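You operate a simulated robot arm through the tools that you are given. There is no shell and no other tool.

The job below is to be done with a simulated robot arm. You get a single attempt, and the scene is never put back.

Task
Put things in order on the drying stand. At the end: the pink bottle (marked "SOFT") stands where the blue tape roll stood; the clear cup with the green collar stands where the pink bottle stood; the black castor stands on top of the yellow tape roll; the blue tape roll stands on top of the clear jar with the orange lid; whatever was shut is shut again. Leave all else as you found it, and nothing knocked over.

It is judged by the outcome, as a careful person would: the job done as asked, and still so three seconds after it is handed in. It fails if anything else is knocked over, pushed out of place, dropped, spilled or broken. A push-on lid holds only when it is set on centred and level and pressed home; a screw cap is set on level and turned clockwise until tight.

Robot
A 5-joint arm with a two-finger parallel gripper, fixed in place. Base frame: the origin is at the foot of the arm, x ahead of it, y to its left, z up; the work surface is at about z = 0. Lengths are in mm, angles in degrees, forces in N, time in s.
With the tool pointing down near the work surface it reaches from about 260 to 600 mm from the base axis. Its first joint turns from -66.0 to 66.0 degrees. The tool tilts only in the upright plane through the base axis and itself; it spins freely about its own axis. Payload 1.57 kg.
The TCP is the grasp point between the finger pads, 30 mm short of the fingertips. In the tool frame z runs along the fingers and y along their closing line. Largest opening 80 mm; finger width 17, thickness 12; the body of the gripper, 40 by 82 mm, starts 80 mm behind the TCP.
Orientation is that of the tool frame in the base frame, as a unit quaternion [w, x, y, z]. With the fingers straight down and closing along the base's y, the tool's x points along the base's -x, its y along +y and its z along -z.

Tools
- The arm moves only by the tool arm_command. Its argument "rows" is a list of rows, each an object (a shift or turn left out is 0, a gripper value left out holds the last) with "translation": the shift along the tool's x, y, z in units of 40 mm (1.0 is 40 mm), a list of three; "angular": the turn, a rotation vector about the tool's x, y, z in units of 4 degrees (1.0 is 4 degrees), a list of three; "fingers": the closure in counts, from 0 (fully open) to 255 (shut). In form: [{"translation": [tx, ty, tz], "angular": [ax, ay, az], "fingers": fingers}, ...]. A call has 1 to 20 rows; each row shifts and turns the commanded pose from where the row before left it, along the tool's axes as they then stand. A call with a number of a shift or a turn outside -1 to 1 is refused whole. Rows are played at 5 a second. More than 50 mm and 8.6 degrees between two rows, or a gripper value outside its range, and nothing of the call is played. Where a pose cannot be reached the arm comes as near as it can. A force on the tool above 40 N (or 10 N above the force at the start of the call, whichever is more), or a blocked arm, ends the call early, and 0.2 s more pass. Each finger travels about 153 mm/s and halts on what it meets, pressing with about 20 N; the grip force reading is that of the motor and also rises with nothing between the fingers. The clock runs only during rows and for 0.2 s after the last one: add rows that do not move to give the fingers time. It gives the time, the measured TCP pose, the force on the tool (base axes), the opening and the grip force at its end, in the units of the frame above (readings bear some noise), with the torque about the TCP (base axes, N m) and any sound that the robot's microphone picked up.
- Cameras (640 x 400 px; columns grow to the right, rows downward): "scene" is fixed at [37.4, 396.4, 516.3]; the picture's right is [-0.74, -0.67, 0.00], its down [-0.43, 0.48, -0.77] and it looks along [0.52, -0.57, -0.64] (base axes); focal length 278 px, centre (320, 200). "wrist" rides on the gripper at [72, -7, -122] in the tool frame; the picture's right is [0.09, 1.00, 0.00], its down [-0.84, 0.08, -0.54] and it looks along [-0.54, 0.05, 0.84] (tool axes); focal length 238 px, centre (320, 200). There is no depth. A picture from a camera that has moved, and an enlarged one, comes with that camera's place and axes in the base frame and with its lens.
- snapshot(camera): a new picture of that camera. The clock stands still meanwhile.
- zoom(camera, box): a new picture of the part [left, top, right, bottom] of that camera's present view, enlarged. The clock stands still meanwhile.
- hand_in(): hands the job in; it is judged then, once.

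Nothing tells you positions but the pictures and the camera data. Unless the task says otherwise, let go and move clear before handing in.

The tools are called after "Request:" as a command line: name --argument value ..., lists and objects as JSON in quotes. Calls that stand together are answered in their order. arm_command: Moves the arm, as the interface text tells. Its arguments: {"type":"object","properties":{"rows":{"type":"array"}},"required":["rows"]} The other tools are called the same way: snapshot (camera) takes a picture; zoom (camera, box) takes an enlarged picture of a part of a camera's view; hand_in () hands the job in.

At the start:

```text
time: 0.0
position: [398.0, 202.9, 283.6]
tcp_rot: [-0.001, -0.001, 1.0, 0.0]
ft_force: [0.2, -0.5, 0.6]
ft_torque: [-0.03, 0.0, 0.0]
width: 80.1
grip_force: 0.0
```

scene: 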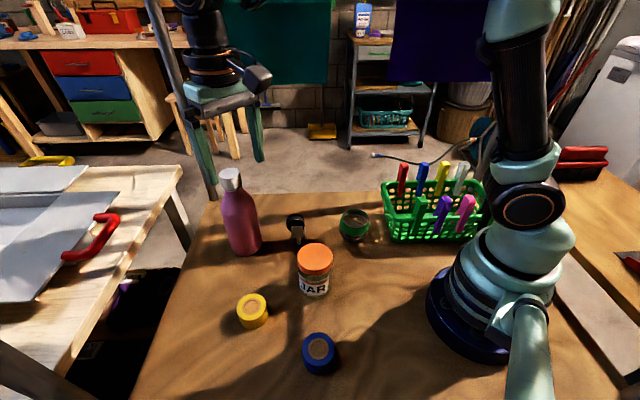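
wrist: 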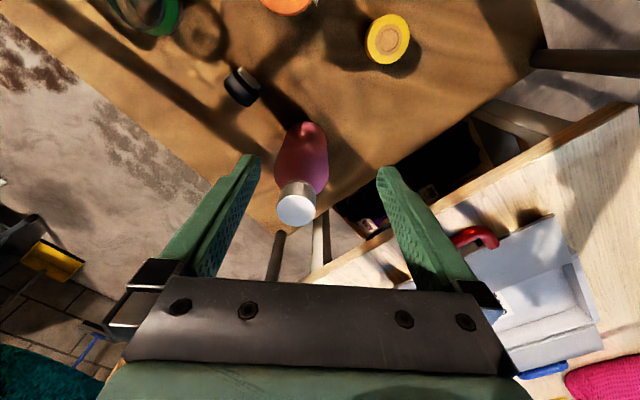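

I see the stand with the pink bottle, black castor, clear cup with green collar, jar with orange lid, yellow and blue tape rolls, and a basket of pens. I'll take enlarged views before measuring positions.

Request:
zoom --camera "scene" --box '[200, 150, 400, 275]'

Request:
zoom --camera "scene" --box '[200, 260, 400, 385]'

Request:
zoom --camera "wrist" --box '[100, 0, 420, 200]'

Request:
zoom --camera "scene" --box '[360, 140, 520, 240]'

```text
3.20 times, centred on (300, 212) of scene
camera zoom: at [37.4, 396.4, 516.3], right [-0.74, -0.67, 0.0], down [-0.43, 0.48, -0.77], along [0.52, -0.57, -0.64], focal length 891 px, centre (384, 160)
```

zoom: 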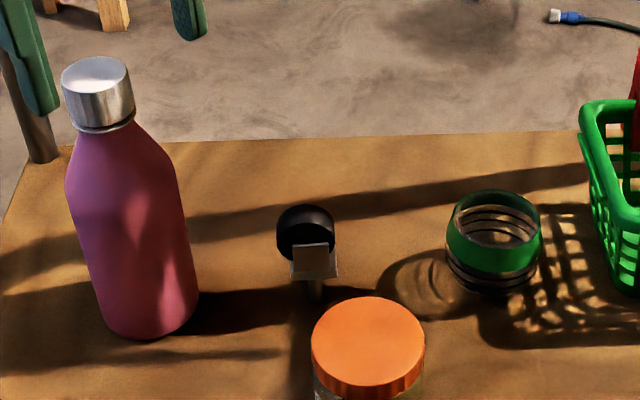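

```text
3.20 times, centred on (300, 322) of scene
camera zoom: at [37.4, 396.4, 516.3], right [-0.74, -0.67, 0.0], down [-0.43, 0.48, -0.77], along [0.52, -0.57, -0.64], focal length 891 px, centre (384, -192)
```

zoom: 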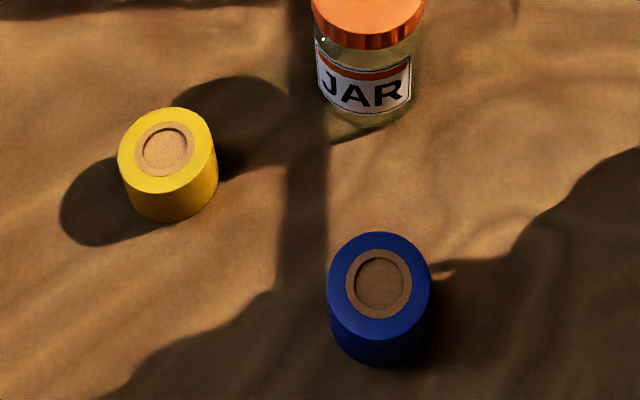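

```text
2.00 times, centred on (260, 100) of wrist
camera zoom: at [326.2, 195.4, 406.1], right [-0.09, 1.0, 0.0], down [0.84, 0.08, 0.54], along [0.54, 0.05, -0.84], focal length 477 px, centre (440, 400)
```

zoom: 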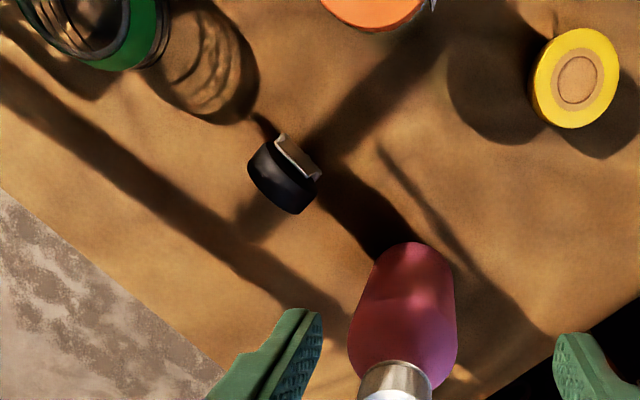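

```text
4.00 times, centred on (440, 190) of scene
camera zoom: at [37.4, 396.4, 516.3], right [-0.74, -0.67, 0.0], down [-0.43, 0.48, -0.77], along [0.52, -0.57, -0.64], focal length 1113 px, centre (-160, 240)
```

zoom: 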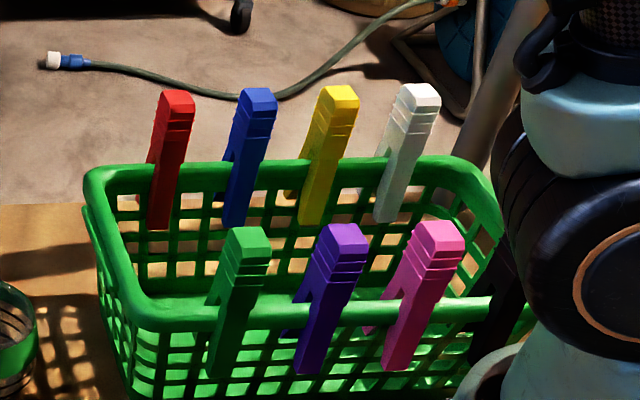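

The objects stand roughly here: blue tape (172,254), yellow tape (313,282), jar (276,150), bottle (480,190), castor (391,87) and cup (308,-26). I'll move the wrist camera for closer second views to pin these down.

Request:
arm_command --rows '[{"translation": [0.6, -0.7, 0.1], "fingers": 0}, {"translation": [0.6, -0.7, 0.1]}, {"translation": [0.6, -0.7, 0.1]}, {"translation": [0.6, -0.7, 0.1]}, {}]'

```text
time: 1.2
position: [303.5, 88.2, 265.6]
tcp_rot: [0.0, 0.0, 1.0, 0.0]
ft_force: [0.5, -0.4, -0.7]
ft_torque: [0.02, -0.02, 0.04]
width: 80.1
grip_force: 0.0
```

The arm moved where I asked. Now I take pictures from here.

Request:
snapshot --camera "wrist"

Request:
zoom --camera "wrist" --box '[220, 80, 420, 205]'

```text
taken
camera wrist: at [231.8, 81.8, 389.0], right [-0.09, 1.0, 0.0], down [0.84, 0.08, 0.54], along [0.54, 0.05, -0.84], focal length 238 px, centre (320, 200)
```

wrist: 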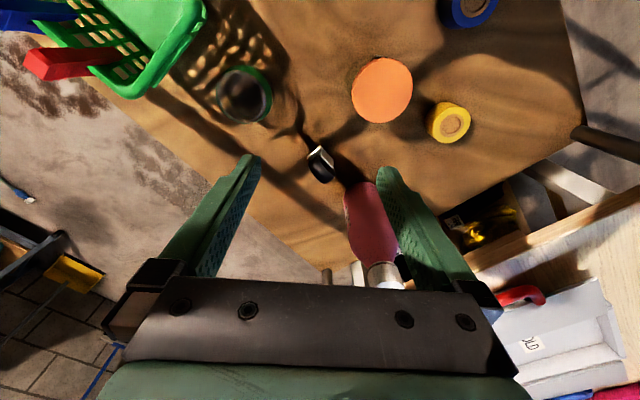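

```text
3.20 times, centred on (320, 142) of wrist
camera zoom: at [231.8, 81.8, 389.0], right [-0.09, 1.0, 0.0], down [0.84, 0.08, 0.54], along [0.54, 0.05, -0.84], focal length 763 px, centre (320, 384)
```

zoom: 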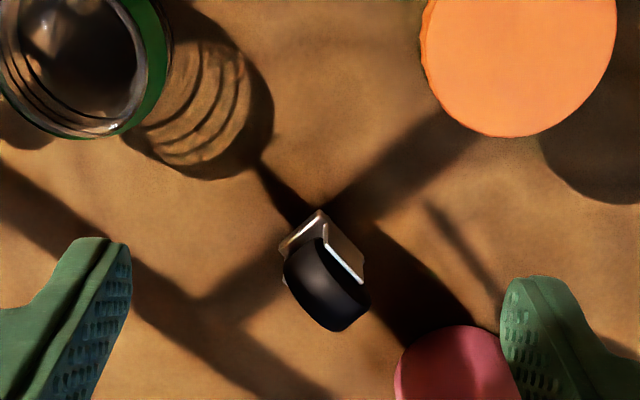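

The castor appears to be a small wheel with a metal fork or plate. I'll go lower over it to understand its shape.

Request:
arm_command --rows '[{"translation": [-0.45, 0, 0.8]}, {"translation": [-0.45, 0, 0.8]}, {"translation": [-0.45, 0, 0.8]}, {"translation": [-0.45, 0, 0.8]}, {}]'

Request:
snapshot --camera "wrist"

Request:
zoom --camera "wrist" --box '[240, 100, 400, 200]'

Request:
zoom --camera "scene" --box '[250, 190, 350, 252]'

```text
time: 2.4
position: [374.9, 90.3, 138.4]
tcp_rot: [0.0, 0.0, 1.0, 0.0]
ft_force: [-0.6, 0.5, -0.6]
ft_torque: [-0.03, 0.0, -0.03]
width: 80.2
grip_force: 0.1
```

```text
taken
camera wrist: at [303.5, 83.9, 260.5], right [-0.09, 1.0, 0.0], down [0.84, 0.08, 0.54], along [0.54, 0.05, -0.84], focal length 238 px, centre (320, 200)
```

wrist: 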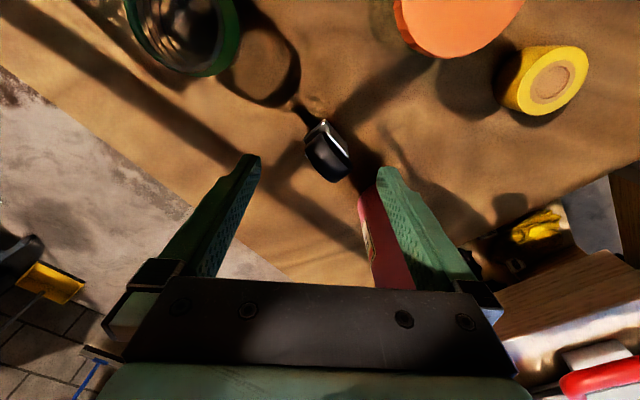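

```text
4.00 times, centred on (320, 150) of wrist
camera zoom: at [303.5, 83.9, 260.5], right [-0.09, 1.0, 0.0], down [0.84, 0.08, 0.54], along [0.54, 0.05, -0.84], focal length 953 px, centre (320, 400)
```

zoom: 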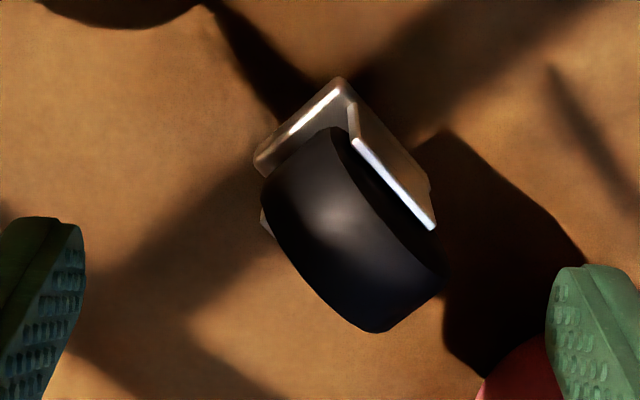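

```text
6.40 times, centred on (300, 221) of scene
camera zoom: at [37.4, 396.4, 516.3], right [-0.74, -0.67, 0.0], down [-0.43, 0.48, -0.77], along [0.52, -0.57, -0.64], focal length 1781 px, centre (448, 66)
```

zoom: 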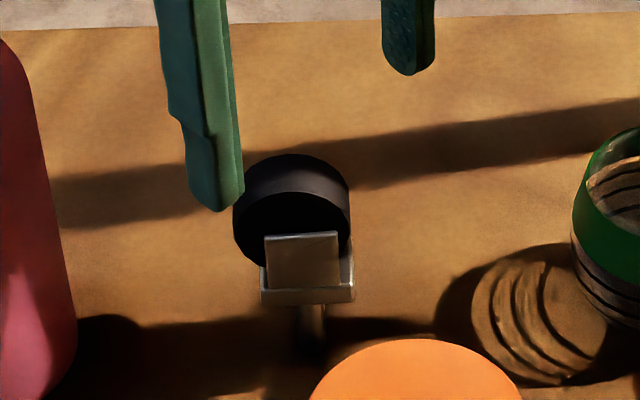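

The castor seems to have its wheel up, with a fork and stem below it. I'll zoom further.

Request:
zoom --camera "scene" --box '[280, 208, 320, 250]'

Request:
zoom --camera "wrist" --box '[285, 90, 365, 190]'

Request:
zoom --camera "wrist" --box '[120, 0, 260, 88]'

```text
9.52 times, centred on (300, 229) of scene
camera zoom: at [37.4, 396.4, 516.3], right [-0.74, -0.67, 0.0], down [-0.43, 0.48, -0.77], along [0.52, -0.57, -0.64], focal length 2651 px, centre (510, -76)
```

zoom: 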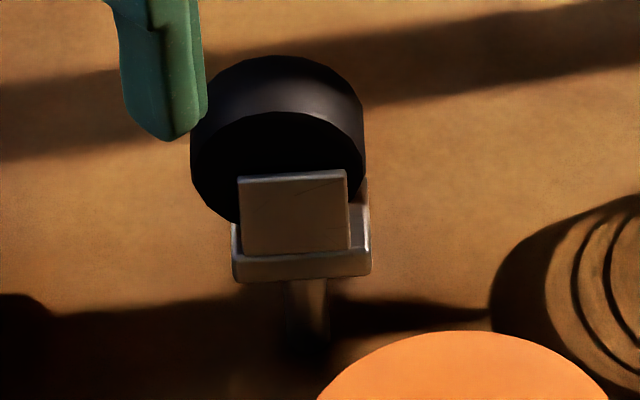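

```text
4.00 times, centred on (325, 140) of wrist
camera zoom: at [303.5, 83.9, 260.5], right [-0.09, 1.0, 0.0], down [0.84, 0.08, 0.54], along [0.54, 0.05, -0.84], focal length 953 px, centre (300, 440)
```

zoom: 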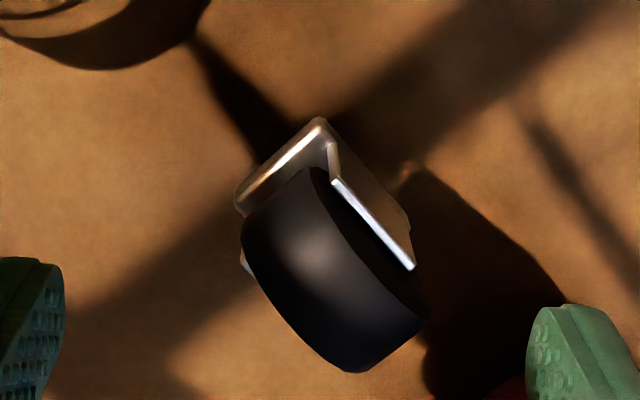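

```text
4.55 times, centred on (190, 44) of wrist
camera zoom: at [303.5, 83.9, 260.5], right [-0.09, 1.0, 0.0], down [0.84, 0.08, 0.54], along [0.54, 0.05, -0.84], focal length 1083 px, centre (911, 909)
```

zoom: 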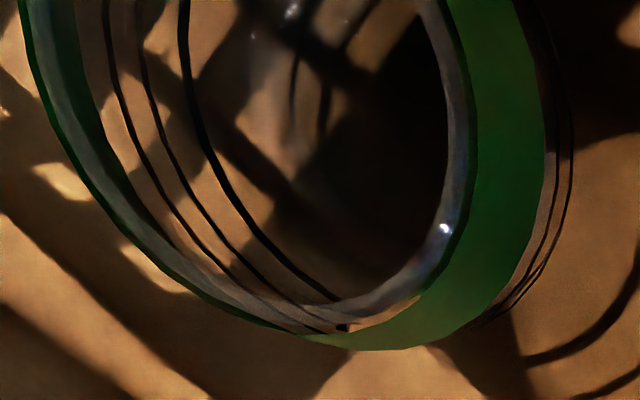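

The castor stands upright on a thin stem with its wheel up, near (383,95). I'll spin the tool about 36° so the fingers close along the wheel axis, then look again to centre on it.

Request:
arm_command --rows '[{"translation": [-0.2, 0.12, 0], "angular": [0, 0, -1]}, {"angular": [0, 0, -1]}, {"angular": [0, 0, -1]}, {"angular": [0, 0, -1]}, {"angular": [0, 0, -1]}, {"angular": [0, 0, -1]}, {"angular": [0, 0, -1]}, {"angular": [0, 0, -1]}, {"angular": [0, 0, -1]}, {}]'

Request:
snapshot --camera "wrist"

Request:
zoom --camera "wrist" --box '[240, 100, 400, 200]'

```text
time: 4.6
position: [381.1, 95.6, 139.6]
tcp_rot: [0.0, -0.31, 0.951, 0.0]
ft_force: [0.0, 0.4, 0.1]
ft_torque: [0.04, 0.02, -0.01]
width: 80.2
grip_force: 0.0
```

```text
taken
camera wrist: at [327.8, 47.3, 262.0], right [-0.66, 0.75, 0.0], down [0.63, 0.56, 0.54], along [0.41, 0.36, -0.84], focal length 238 px, centre (320, 200)
```

wrist: 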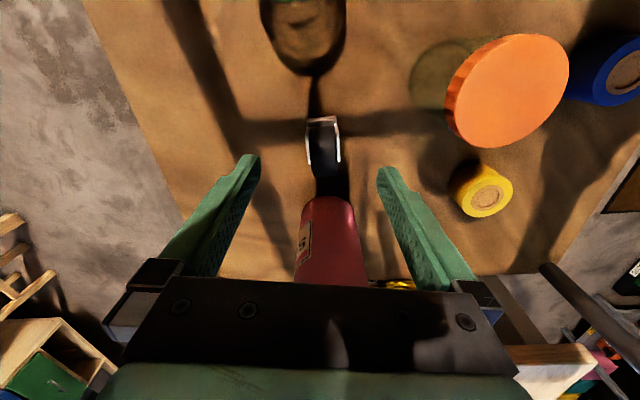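

```text
4.00 times, centred on (320, 150) of wrist
camera zoom: at [327.8, 47.3, 262.0], right [-0.66, 0.75, 0.0], down [0.63, 0.56, 0.54], along [0.41, 0.36, -0.84], focal length 953 px, centre (320, 400)
```

zoom: 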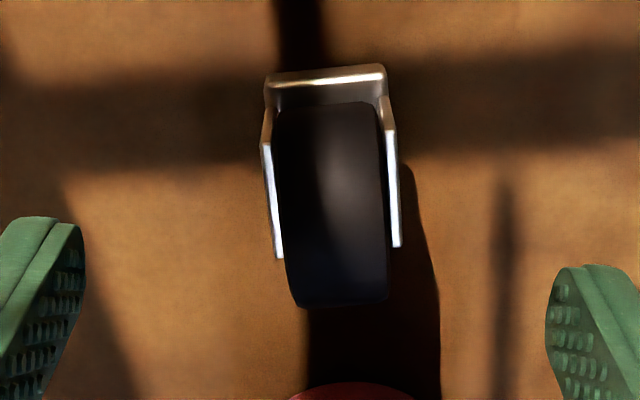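

The castor's fork centre is near (381,97), with arm tops at z≈70 and wheel top at z≈95. The fork lies about 46° in plan, so it needs ~10° more spin. Before gripping anything I'll measure the yellow tape's place close up.

Request:
arm_command --rows '[{"translation": [-0.227, 0.794, -0.083]}, {"translation": [-0.227, 0.794, -0.083]}, {"translation": [-0.227, 0.794, -0.083]}, {"translation": [-0.227, 0.794, -0.083]}, {"translation": [-0.227, 0.794, -0.083]}, {"translation": [-0.227, 0.794, -0.083]}, {}]'

Request:
snapshot --camera "wrist"

Request:
zoom --camera "wrist" --box '[240, 80, 400, 180]'

```text
time: 6.2
position: [313.0, 280.9, 160.8]
tcp_rot: [0.0, -0.31, 0.951, 0.001]
ft_force: [0.2, -0.8, 0.0]
ft_torque: [0.01, -0.02, -0.03]
width: 80.0
grip_force: 0.0
```

```text
taken
camera wrist: at [258.9, 233.8, 282.2], right [-0.66, 0.75, 0.0], down [0.63, 0.55, 0.54], along [0.41, 0.36, -0.84], focal length 238 px, centre (320, 200)
```

wrist: 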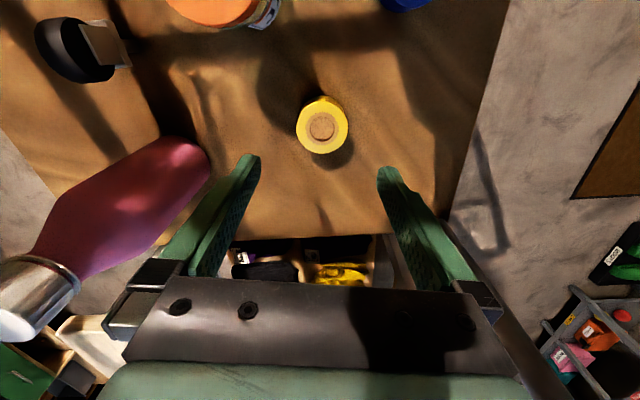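

```text
4.00 times, centred on (320, 130) of wrist
camera zoom: at [258.9, 233.8, 282.2], right [-0.66, 0.75, 0.0], down [0.63, 0.55, 0.54], along [0.41, 0.36, -0.84], focal length 953 px, centre (320, 480)
```

zoom: 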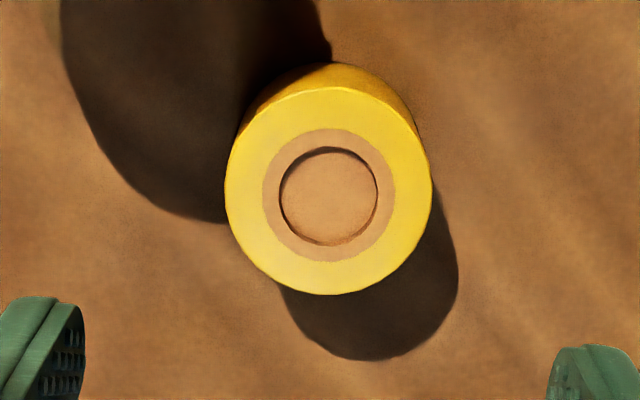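

Yellow tape centre is about (311,281), top z≈37, with a shallow recess Ø25 in the top. Next I measure the blue roll.

Request:
arm_command --rows '[{"translation": [0.8, 0.376, 0]}, {"translation": [0.8, 0.376, 0]}, {"translation": [0.8, 0.376, 0]}, {"translation": [0.8, 0.376, 0]}, {}]'

Request:
snapshot --camera "wrist"

Request:
zoom --camera "wrist" --box '[240, 80, 400, 180]'

```text
time: 7.4
position: [173.9, 252.9, 160.7]
tcp_rot: [0.0, -0.309, 0.951, 0.0]
ft_force: [-0.8, 0.0, -0.3]
ft_torque: [0.01, 0.03, -0.02]
width: 80.3
grip_force: 0.1
```

```text
taken
camera wrist: at [120.4, 205.9, 282.3], right [-0.66, 0.75, 0.0], down [0.63, 0.55, 0.54], along [0.41, 0.36, -0.84], focal length 238 px, centre (320, 200)
```

wrist: 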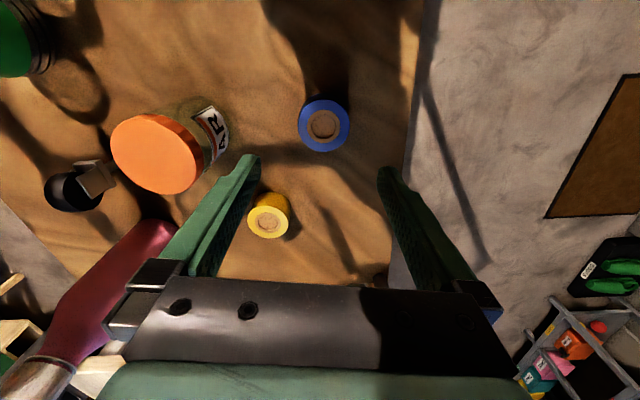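

```text
4.00 times, centred on (320, 130) of wrist
camera zoom: at [120.4, 205.9, 282.3], right [-0.66, 0.75, 0.0], down [0.63, 0.55, 0.54], along [0.41, 0.36, -0.84], focal length 953 px, centre (320, 480)
```

zoom: 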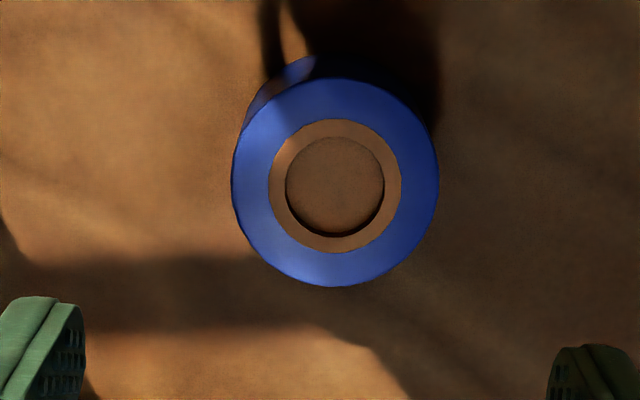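

Blue tape centre comes out at about (169.5,253.5), top z≈37. Next I hover over the jar.

Request:
arm_command --rows '[{"translation": [-0.135, -0.896, 0]}, {"translation": [-0.135, -0.896, 0]}, {"translation": [-0.135, -0.896, 0]}, {"translation": [-0.135, -0.896, 0]}, {}]'

Request:
snapshot --camera "wrist"

Request:
zoom --camera "wrist" --box '[240, 100, 400, 200]'

```text
time: 8.6
position: [277.5, 153.0, 160.3]
tcp_rot: [0.0, -0.309, 0.951, -0.001]
ft_force: [-0.1, -0.2, -0.2]
ft_torque: [0.0, 0.0, -0.01]
width: 80.1
grip_force: 0.0
```

```text
taken
camera wrist: at [223.5, 104.7, 282.9], right [-0.66, 0.75, 0.0], down [0.63, 0.55, 0.54], along [0.41, 0.36, -0.84], focal length 238 px, centre (320, 200)
```

wrist: 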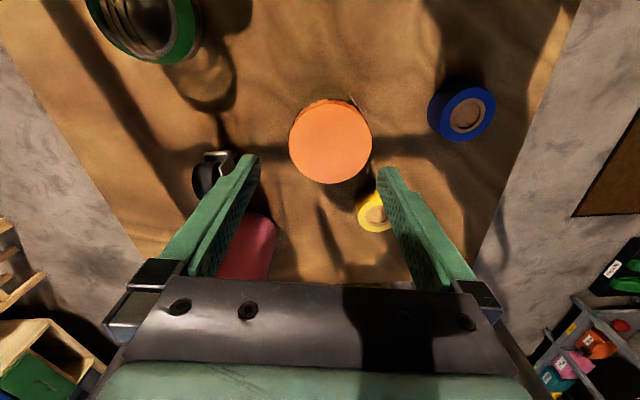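

```text
4.00 times, centred on (320, 150) of wrist
camera zoom: at [223.5, 104.7, 282.9], right [-0.66, 0.75, 0.0], down [0.63, 0.55, 0.54], along [0.41, 0.36, -0.84], focal length 953 px, centre (320, 400)
```

zoom: 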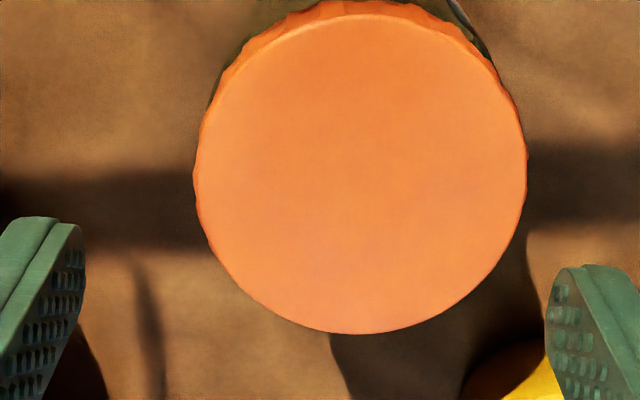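

The jar has a ribbed screw lid of about Ø66. I'll shift sideways by a known amount to get its height by parallax.

Request:
arm_command --rows '[{"translation": [0, 0.5, 0]}, {"translation": [0, 0.5, 0]}, {}]'

Request:
zoom --camera "wrist" --box '[240, 100, 400, 200]'

```text
time: 9.4
position: [253.4, 184.2, 159.5]
tcp_rot: [0.001, -0.309, 0.951, 0.0]
ft_force: [0.6, 0.7, 0.0]
ft_torque: [0.0, 0.01, 0.0]
width: 80.0
grip_force: 0.1
```

```text
4.00 times, centred on (320, 150) of wrist
camera zoom: at [198.8, 137.2, 283.0], right [-0.66, 0.75, 0.0], down [0.63, 0.55, 0.54], along [0.41, 0.36, -0.84], focal length 953 px, centre (320, 400)
```

zoom: 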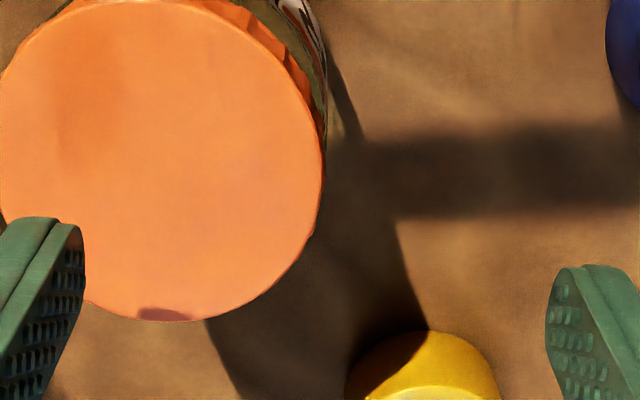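

Jar is near (269,156), lid top around z≈100. Next I go above the blue roll and partway down to check centring.

Request:
arm_command --rows '[{"translation": [0.224, 0.88, 0]}, {"translation": [0.224, 0.88, 0]}, {"translation": [0.224, 0.88, 0]}, {"translation": [0, 0, 0.9]}, {"translation": [0, 0, 0.9]}, {}]'

Request:
snapshot --camera "wrist"

```text
time: 10.8
position: [168.7, 253.9, 87.7]
tcp_rot: [0.001, -0.309, 0.951, 0.0]
ft_force: [0.3, 0.4, -0.2]
ft_torque: [0.01, -0.01, 0.0]
width: 79.8
grip_force: 0.0
```

```text
taken
camera wrist: at [115.1, 205.5, 210.0], right [-0.66, 0.75, 0.0], down [0.63, 0.55, 0.54], along [0.41, 0.36, -0.84], focal length 238 px, centre (320, 200)
```

wrist: 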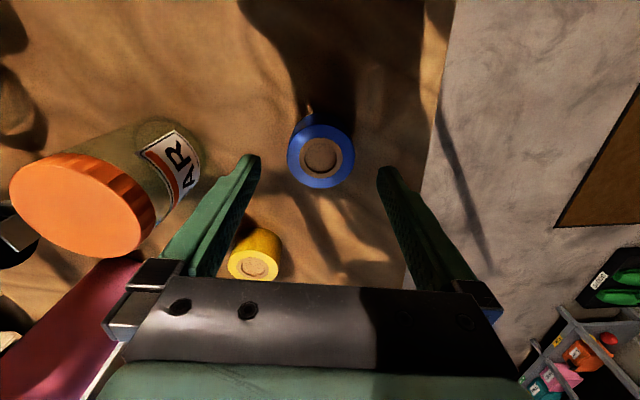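

The blue roll is centred between the fingers. I'll lower and grip it.

Request:
arm_command --rows '[{"translation": [0, 0, 0.66]}, {"translation": [0, 0, 0.66]}, {"fingers": 50}, {"fingers": 70}, {"fingers": 90}, {"fingers": 120}, {"fingers": 255}, {}, {}]'

Request:
snapshot --camera "wrist"

```text
time: 12.8
position: [169.6, 253.3, 34.2]
tcp_rot: [0.0, -0.309, 0.951, 0.001]
ft_force: [0.8, 0.4, 0.2]
ft_torque: [0.0, 0.01, 0.01]
width: 51.3
grip_force: 20.2
```

```text
taken
camera wrist: at [115.8, 206.0, 156.2], right [-0.66, 0.75, 0.0], down [0.63, 0.55, 0.54], along [0.41, 0.36, -0.84], focal length 238 px, centre (320, 200)
```

wrist: 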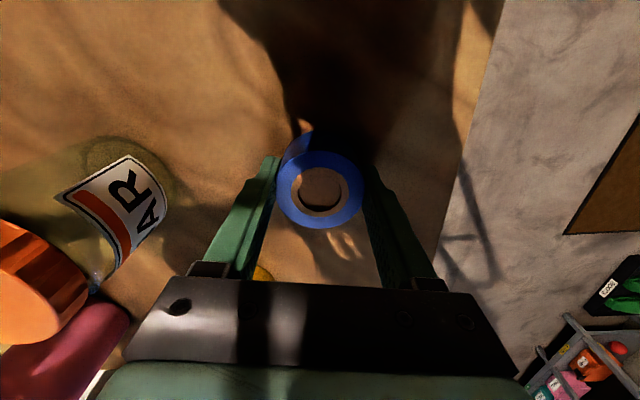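

The blue roll is gripped (51 mm). I'll lift it and carry it over the jar lid.

Request:
arm_command --rows '[{"translation": [0, 0, -0.4]}, {"translation": [0, 0, -0.8]}, {"translation": [0, 0, -0.8]}, {"translation": [0, 0, -0.8]}, {"translation": [0, 0, -0.7]}, {"translation": [-0.159, -0.8575, 0]}, {"translation": [-0.159, -0.8575, 0]}, {"translation": [-0.159, -0.8575, 0]}, {"translation": [-0.159, -0.8575, 0]}, {}]'

Request:
snapshot --camera "wrist"

Request:
zoom --camera "scene" --box '[240, 200, 400, 300]'

```text
time: 15.0
position: [271.5, 157.5, 176.0]
tcp_rot: [0.0, -0.309, 0.951, 0.0]
ft_force: [-0.2, 0.5, 0.2]
ft_torque: [0.0, -0.01, 0.02]
width: 51.1
grip_force: 20.6
```

```text
taken
camera wrist: at [218.4, 109.6, 298.0], right [-0.66, 0.75, 0.0], down [0.63, 0.55, 0.54], along [0.41, 0.36, -0.84], focal length 238 px, centre (320, 200)
```

wrist: 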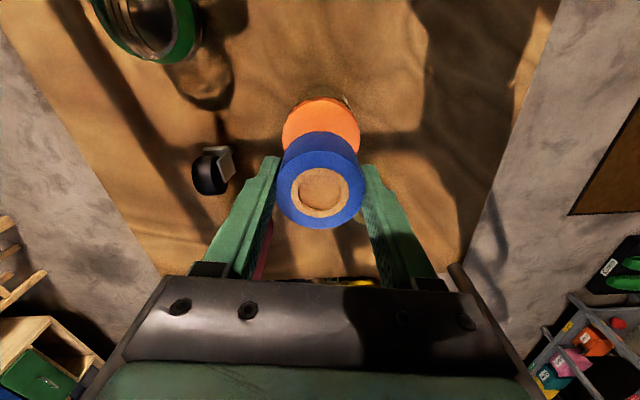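

```text
4.00 times, centred on (320, 250) of scene
camera zoom: at [37.4, 396.4, 516.3], right [-0.74, -0.67, 0.0], down [-0.43, 0.48, -0.77], along [0.52, -0.57, -0.64], focal length 1113 px, centre (320, 0)
```

zoom: 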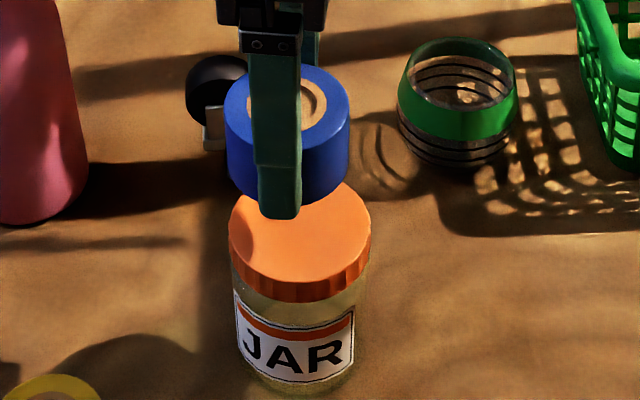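

The roll sits about 4 mm off the lid centre along tool x. I'll correct that and lower to just above the lid.

Request:
arm_command --rows '[{"translation": [0.1, 0, 0.3]}, {"translation": [0, 0, 0.4]}, {}]'

Request:
zoom --camera "scene" --box '[260, 210, 360, 272]'

Request:
zoom --camera "wrist" --box '[240, 80, 400, 240]'

```text
time: 15.8
position: [268.6, 155.9, 146.2]
tcp_rot: [0.0, -0.308, 0.951, 0.0]
ft_force: [-0.4, -0.1, 0.2]
ft_torque: [-0.03, -0.01, -0.01]
width: 51.6
grip_force: 19.5
```

```text
6.40 times, centred on (310, 241) of scene
camera zoom: at [37.4, 396.4, 516.3], right [-0.74, -0.67, 0.0], down [-0.43, 0.48, -0.77], along [0.52, -0.57, -0.64], focal length 1781 px, centre (384, -62)
```

zoom: 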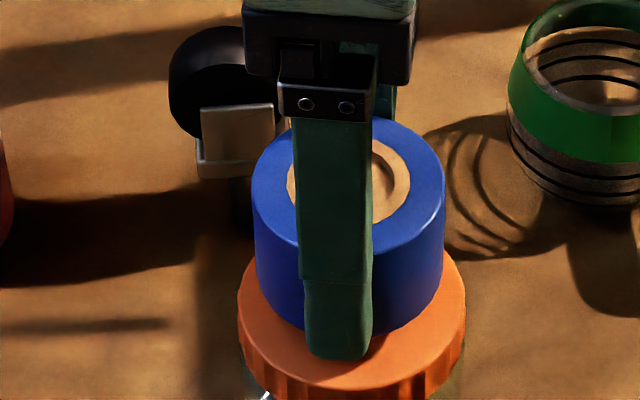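

```text
2.50 times, centred on (320, 160) of wrist
camera zoom: at [214.7, 107.2, 268.6], right [-0.66, 0.75, 0.0], down [0.63, 0.55, 0.54], along [0.41, 0.36, -0.84], focal length 596 px, centre (320, 300)
```

zoom: 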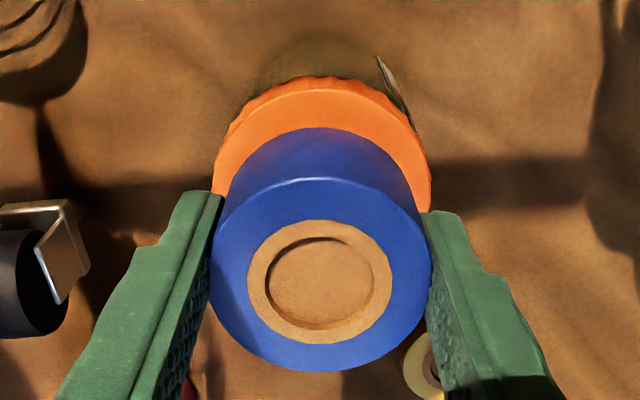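

The roll is now well centred over the lid. I'll lower in 2 mm steps and watch the force.

Request:
arm_command --rows '[{"translation": [0, 0, 0.05]}, {"translation": [0, 0, 0.05]}, {"translation": [0, 0, 0.05]}, {}]'

Request:
arm_command --rows '[{"translation": [0, 0, 0.05]}, {}]'

```text
time: 16.8
position: [266.4, 153.8, 140.1]
tcp_rot: [0.0, -0.309, 0.951, 0.001]
ft_force: [0.3, -0.8, -0.9]
ft_torque: [-0.03, 0.02, -0.01]
width: 51.6
grip_force: 20.2
```

```text
time: 17.4
position: [266.7, 156.0, 139.5]
tcp_rot: [0.0, -0.309, 0.951, 0.0]
ft_force: [-0.3, 0.5, -0.1]
ft_torque: [0.0, 0.0, -0.01]
width: 51.2
grip_force: 19.7
```

No contact yet; I keep lowering.

Request:
arm_command --rows '[{"translation": [0, 0, 0.04]}, {}]'

Request:
arm_command --rows '[{"translation": [0, 0, 0.04]}, {}]'

Request:
zoom --camera "scene" --box '[260, 210, 360, 272]'

```text
time: 18.0
position: [265.8, 154.8, 137.8]
tcp_rot: [-0.001, -0.309, 0.951, 0.0]
ft_force: [1.0, 0.6, -0.2]
ft_torque: [-0.02, 0.04, 0.02]
width: 51.3
grip_force: 20.3
```

```text
time: 18.6
position: [266.5, 155.3, 135.3]
tcp_rot: [-0.001, -0.309, 0.951, 0.001]
ft_force: [0.5, 0.2, 0.4]
ft_torque: [-0.01, -0.04, 0.01]
width: 51.1
grip_force: 20.4
```

```text
6.40 times, centred on (310, 241) of scene
camera zoom: at [37.4, 396.4, 516.3], right [-0.74, -0.67, 0.0], down [-0.43, 0.48, -0.77], along [0.52, -0.57, -0.64], focal length 1781 px, centre (384, -62)
```

zoom: 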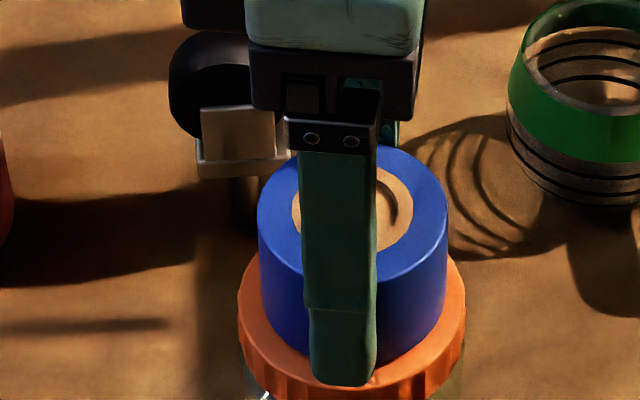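

Still no contact force, alignment still good. I continue lowering.

Request:
arm_command --rows '[{"translation": [0, 0, 0.04]}, {}]'

Request:
arm_command --rows '[{"translation": [0, 0, 0.04]}, {}]'

Request:
arm_command --rows '[{"translation": [0, 0, 0.04]}, {}]'

Request:
zoom --camera "wrist" --box '[240, 80, 400, 240]'

```text
time: 19.2
position: [266.7, 153.5, 135.0]
tcp_rot: [0.0, -0.309, 0.951, 0.0]
ft_force: [-0.3, -0.3, -0.5]
ft_torque: [0.02, -0.01, -0.01]
width: 51.0
grip_force: 20.3
```

```text
time: 19.8
position: [267.0, 155.3, 132.6]
tcp_rot: [0.001, -0.309, 0.951, 0.0]
ft_force: [-2.1, -0.6, 15.4]
ft_torque: [-0.04, 0.07, -0.02]
width: 51.4
grip_force: 20.0
```

```text
time: 20.4
position: [268.6, 154.8, 132.0]
tcp_rot: [0.001, -0.31, 0.951, 0.001]
ft_force: [-2.8, -0.9, 10.2]
ft_torque: [-0.06, 0.1, -0.02]
width: 51.1
grip_force: 19.9
stopped in row 2: the force on the tool passed its limit at 41 N (the readings are from after the stop); the commanded pose is now the measured one
```

```text
2.50 times, centred on (320, 160) of wrist
camera zoom: at [214.2, 108.1, 254.3], right [-0.66, 0.75, 0.0], down [0.63, 0.55, 0.55], along [0.41, 0.36, -0.84], focal length 596 px, centre (320, 300)
```

zoom: 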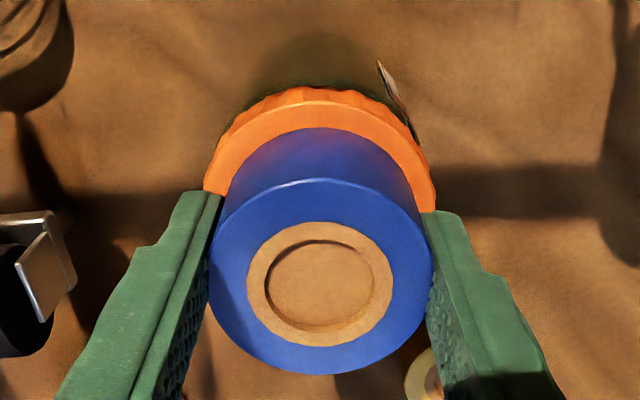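

The roll rests on the lid. I'll ease off 0.5 mm, release, and rise straight up.

Request:
arm_command --rows '[{"translation": [0, 0, -0.01]}, {"fingers": 60}, {"fingers": 30}, {"fingers": 0}, {}, {"translation": [0, 0, -0.5]}, {"translation": [0, 0, -0.9]}, {"translation": [0, 0, -0.9]}, {}]'

Request:
snapshot --camera "wrist"

Request:
zoom --camera "scene" --box '[240, 200, 400, 300]'

```text
time: 22.4
position: [267.2, 153.4, 223.8]
tcp_rot: [0.001, -0.309, 0.951, 0.0]
ft_force: [-0.6, 0.3, 0.4]
ft_torque: [0.03, -0.02, -0.01]
width: 80.2
grip_force: 0.0
```

```text
taken
camera wrist: at [212.8, 106.4, 345.9], right [-0.66, 0.75, 0.0], down [0.63, 0.55, 0.54], along [0.41, 0.36, -0.84], focal length 238 px, centre (320, 200)
```

wrist: 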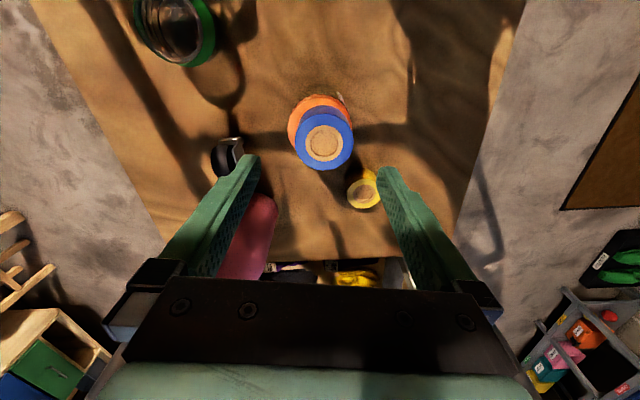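

```text
4.00 times, centred on (320, 250) of scene
camera zoom: at [37.4, 396.4, 516.3], right [-0.74, -0.67, 0.0], down [-0.43, 0.48, -0.77], along [0.52, -0.57, -0.64], focal length 1113 px, centre (320, 0)
```

zoom: 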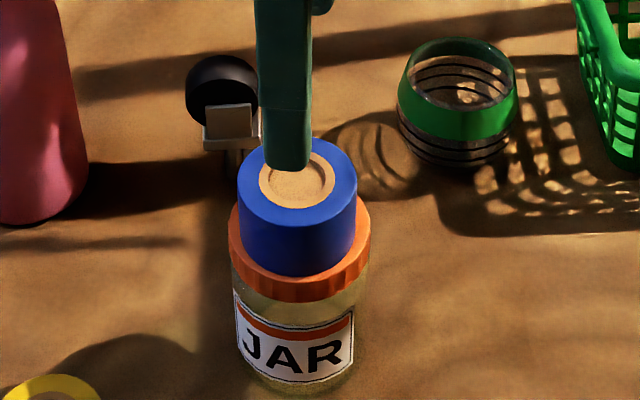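

The blue roll stands centred on the jar. Next comes the castor: I go above it and turn 10° more.

Request:
arm_command --rows '[{"translation": [-0.366, -0.705, 0]}, {"translation": [-0.366, -0.705, 0]}, {"translation": [-0.366, -0.705, 0]}, {"translation": [-0.366, -0.705, 0]}, {"translation": [0, 0, 0.6], "angular": [0, 0, -0.85]}, {"translation": [0, 0, 0.6], "angular": [0, 0, -0.85]}, {"translation": [0, 0, 0.6], "angular": [0, 0, -0.85]}, {}]'

Request:
snapshot --camera "wrist"

Request:
zoom --camera "wrist" --box '[240, 100, 400, 200]'

```text
time: 24.2
position: [382.3, 97.6, 151.5]
tcp_rot: [0.002, -0.393, 0.92, 0.0]
ft_force: [0.2, -0.7, 0.5]
ft_torque: [0.01, 0.0, 0.03]
width: 79.9
grip_force: 0.1
```

```text
taken
camera wrist: at [336.4, 41.9, 273.8], right [-0.78, 0.62, 0.0], down [0.52, 0.66, 0.54], along [0.34, 0.42, -0.84], focal length 238 px, centre (320, 200)
```

wrist: 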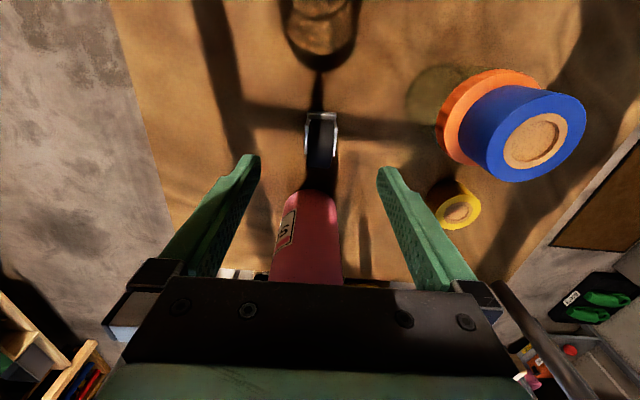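

```text
4.00 times, centred on (320, 150) of wrist
camera zoom: at [336.4, 41.9, 273.8], right [-0.78, 0.62, 0.0], down [0.52, 0.66, 0.54], along [0.34, 0.42, -0.84], focal length 953 px, centre (320, 400)
```

zoom: 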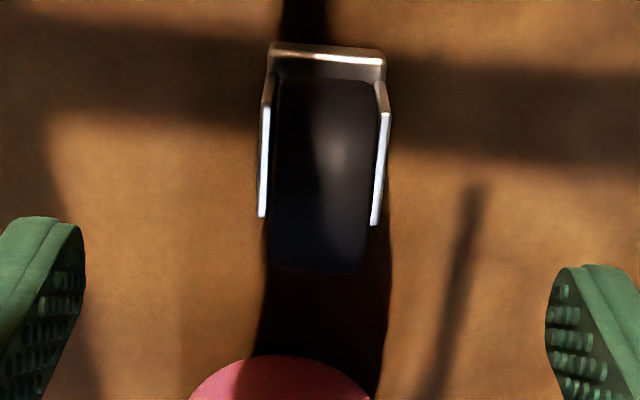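

The fork is aligned and centred between the fingers. I'll descend and close gently on the fork arms.

Request:
arm_command --rows '[{"translation": [0.04, 0, 0.56]}, {"translation": [0, 0, 0.56]}, {"translation": [0, 0, 0.56]}, {"translation": [0, 0, 0.56]}, {}, {"fingers": 80}, {"fingers": 110}, {"fingers": 130}, {}]'

Request:
zoom --camera "wrist" --box '[220, 90, 420, 215]'

Request:
zoom --camera "scene" --box '[250, 180, 350, 242]'

```text
time: 26.2
position: [381.0, 98.5, 63.4]
tcp_rot: [0.002, -0.392, 0.92, 0.0]
ft_force: [0.9, -0.2, 0.1]
ft_torque: [0.02, -0.05, 0.0]
width: 39.1
grip_force: 0.0
```

```text
3.20 times, centred on (320, 152) of wrist
camera zoom: at [335.6, 42.4, 185.3], right [-0.78, 0.62, 0.0], down [0.52, 0.66, 0.54], along [0.34, 0.42, -0.84], focal length 763 px, centre (320, 352)
```

zoom: 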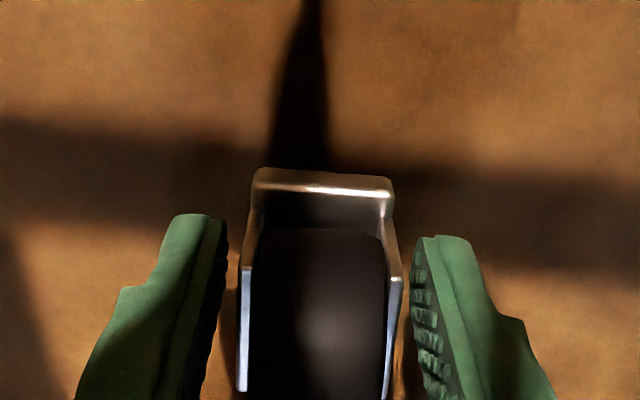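

```text
6.40 times, centred on (300, 211) of scene
camera zoom: at [37.4, 396.4, 516.3], right [-0.74, -0.67, 0.0], down [-0.43, 0.48, -0.77], along [0.52, -0.57, -0.64], focal length 1781 px, centre (448, 130)
```

zoom: 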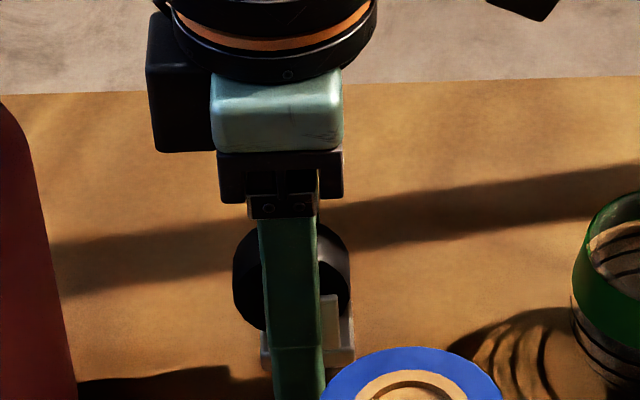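

Lateral centring is good, but the fingers should be about 3 mm nearer the fork middle along tool x. I'll shift that and close gently.

Request:
arm_command --rows '[{"translation": [0.08, 0, 0]}, {}, {"fingers": 140}, {"fingers": 147}, {"fingers": 152}, {"fingers": 156}, {"fingers": 160}, {"fingers": 165}, {"fingers": 172}, {"fingers": 255}, {}, {}]'

Request:
zoom --camera "wrist" --box '[220, 90, 420, 215]'

Request:
zoom --camera "scene" --box '[250, 180, 350, 242]'

```text
time: 28.8
position: [378.7, 97.7, 62.5]
tcp_rot: [0.002, -0.392, 0.92, -0.001]
ft_force: [0.2, -0.3, 0.1]
ft_torque: [-0.02, 0.01, 0.03]
width: 27.9
grip_force: 20.2
```

```text
3.20 times, centred on (320, 152) of wrist
camera zoom: at [333.3, 39.9, 185.1], right [-0.78, 0.62, 0.0], down [0.52, 0.66, 0.54], along [0.34, 0.42, -0.84], focal length 763 px, centre (320, 352)
```

zoom: 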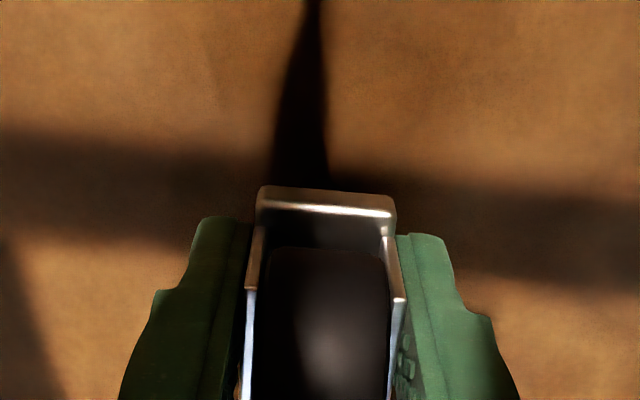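

```text
6.40 times, centred on (300, 211) of scene
camera zoom: at [37.4, 396.4, 516.3], right [-0.74, -0.67, 0.0], down [-0.43, 0.48, -0.77], along [0.52, -0.57, -0.64], focal length 1781 px, centre (448, 130)
```

zoom: 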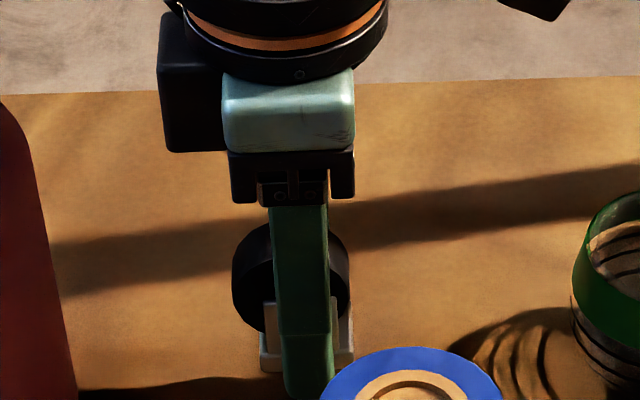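

The castor is gripped firmly on its fork (28 mm) and still upright. I'll lift it and carry it over the yellow roll.

Request:
arm_command --rows '[{"translation": [0, 0, -0.1]}, {"translation": [0, 0, -0.4]}, {"translation": [0, 0, -0.6]}, {"translation": [0, 0, -0.8]}, {"translation": [-0.365, 0.733, 0]}, {"translation": [-0.365, 0.733, 0]}, {"translation": [-0.365, 0.733, 0]}, {"translation": [-0.365, 0.733, 0]}, {"translation": [-0.365, 0.733, 0]}, {"translation": [-0.365, 0.733, 0]}, {}, {}]'

Request:
snapshot --camera "wrist"

Request:
snapshot --camera "scene"

Request:
zoom --camera "scene" --box '[200, 230, 310, 340]'

```text
time: 31.4
position: [313.2, 281.1, 137.8]
tcp_rot: [0.001, -0.392, 0.92, 0.001]
ft_force: [0.3, -0.3, -0.5]
ft_torque: [-0.01, 0.01, 0.01]
width: 27.6
grip_force: 20.4
```

```text
taken
camera wrist: at [268.3, 224.6, 260.3], right [-0.78, 0.62, 0.0], down [0.52, 0.66, 0.54], along [0.34, 0.43, -0.84], focal length 238 px, centre (320, 200)
```

wrist: 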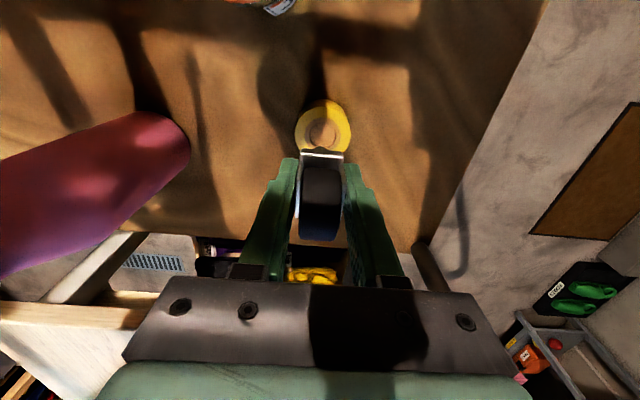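

```text
taken
```

scene: 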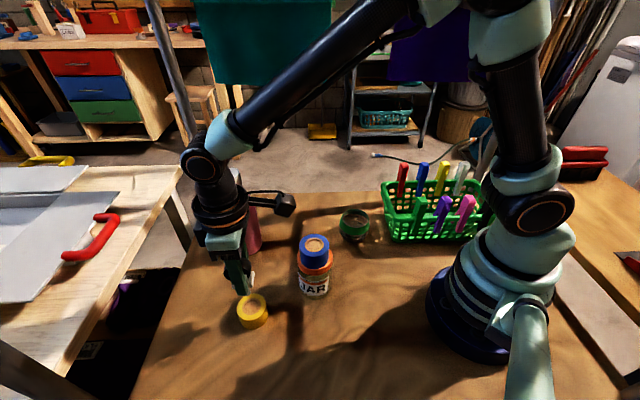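

```text
3.64 times, centred on (255, 285) of scene
camera zoom: at [37.4, 396.4, 516.3], right [-0.74, -0.67, 0.0], down [-0.43, 0.48, -0.77], along [0.52, -0.57, -0.64], focal length 1012 px, centre (556, -109)
```

zoom: 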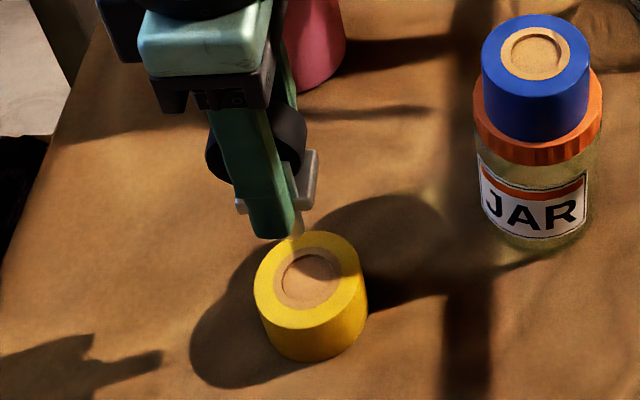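

The stem is directly above the yellow roll within 3 mm. I'll nudge 2 mm, lower most of the way, then feel for contact.

Request:
arm_command --rows '[{"translation": [0, 0.05, 0.25]}, {"translation": [0, 0, 0.3]}, {"translation": [0, 0, 0.25]}, {}]'

Request:
zoom --camera "scene" --box '[220, 250, 290, 330]'

Request:
zoom --camera "wrist" --box '[240, 80, 400, 180]'

```text
time: 32.4
position: [310.5, 281.7, 106.8]
tcp_rot: [0.002, -0.393, 0.92, 0.001]
ft_force: [-1.1, 0.1, -1.4]
ft_torque: [0.04, 0.01, -0.02]
width: 27.8
grip_force: 19.6
```

```text
5.00 times, centred on (255, 290) of scene
camera zoom: at [37.4, 396.4, 516.3], right [-0.74, -0.67, 0.0], down [-0.43, 0.48, -0.77], along [0.52, -0.57, -0.64], focal length 1392 px, centre (645, -250)
```

zoom: 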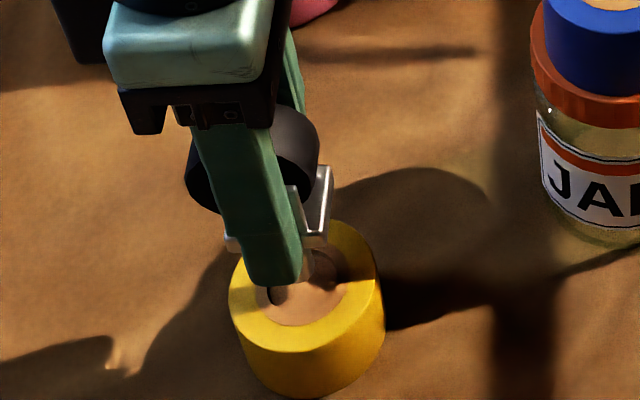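

```text
4.00 times, centred on (320, 130) of wrist
camera zoom: at [265.8, 225.5, 228.8], right [-0.78, 0.62, 0.0], down [0.52, 0.66, 0.54], along [0.34, 0.43, -0.84], focal length 953 px, centre (320, 480)
```

zoom: 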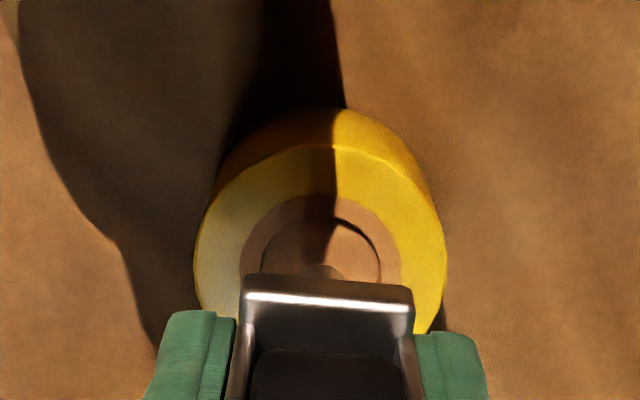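

The stem is over the recess centre. I lower slowly to contact.

Request:
arm_command --rows '[{"translation": [0, 0, 0.05]}, {"translation": [0, 0, 0.05]}, {}]'

Request:
arm_command --rows '[{"translation": [0, 0, 0.03]}, {}]'

Request:
arm_command --rows '[{"translation": [0, 0, 0.03]}, {}]'

```text
time: 33.2
position: [310.8, 281.0, 102.3]
tcp_rot: [0.001, -0.392, 0.92, 0.0]
ft_force: [-0.3, -0.2, -0.8]
ft_torque: [0.0, -0.01, 0.03]
width: 27.9
grip_force: 19.5
```

```text
time: 33.8
position: [310.7, 282.0, 101.7]
tcp_rot: [0.002, -0.392, 0.92, 0.001]
ft_force: [0.0, 0.5, -0.6]
ft_torque: [-0.02, -0.03, -0.01]
width: 27.6
grip_force: 19.9
```

```text
time: 34.4
position: [311.1, 281.5, 100.1]
tcp_rot: [0.001, -0.392, 0.92, 0.0]
ft_force: [-0.6, -0.1, -1.2]
ft_torque: [-0.02, -0.01, 0.0]
width: 27.8
grip_force: 19.9
```

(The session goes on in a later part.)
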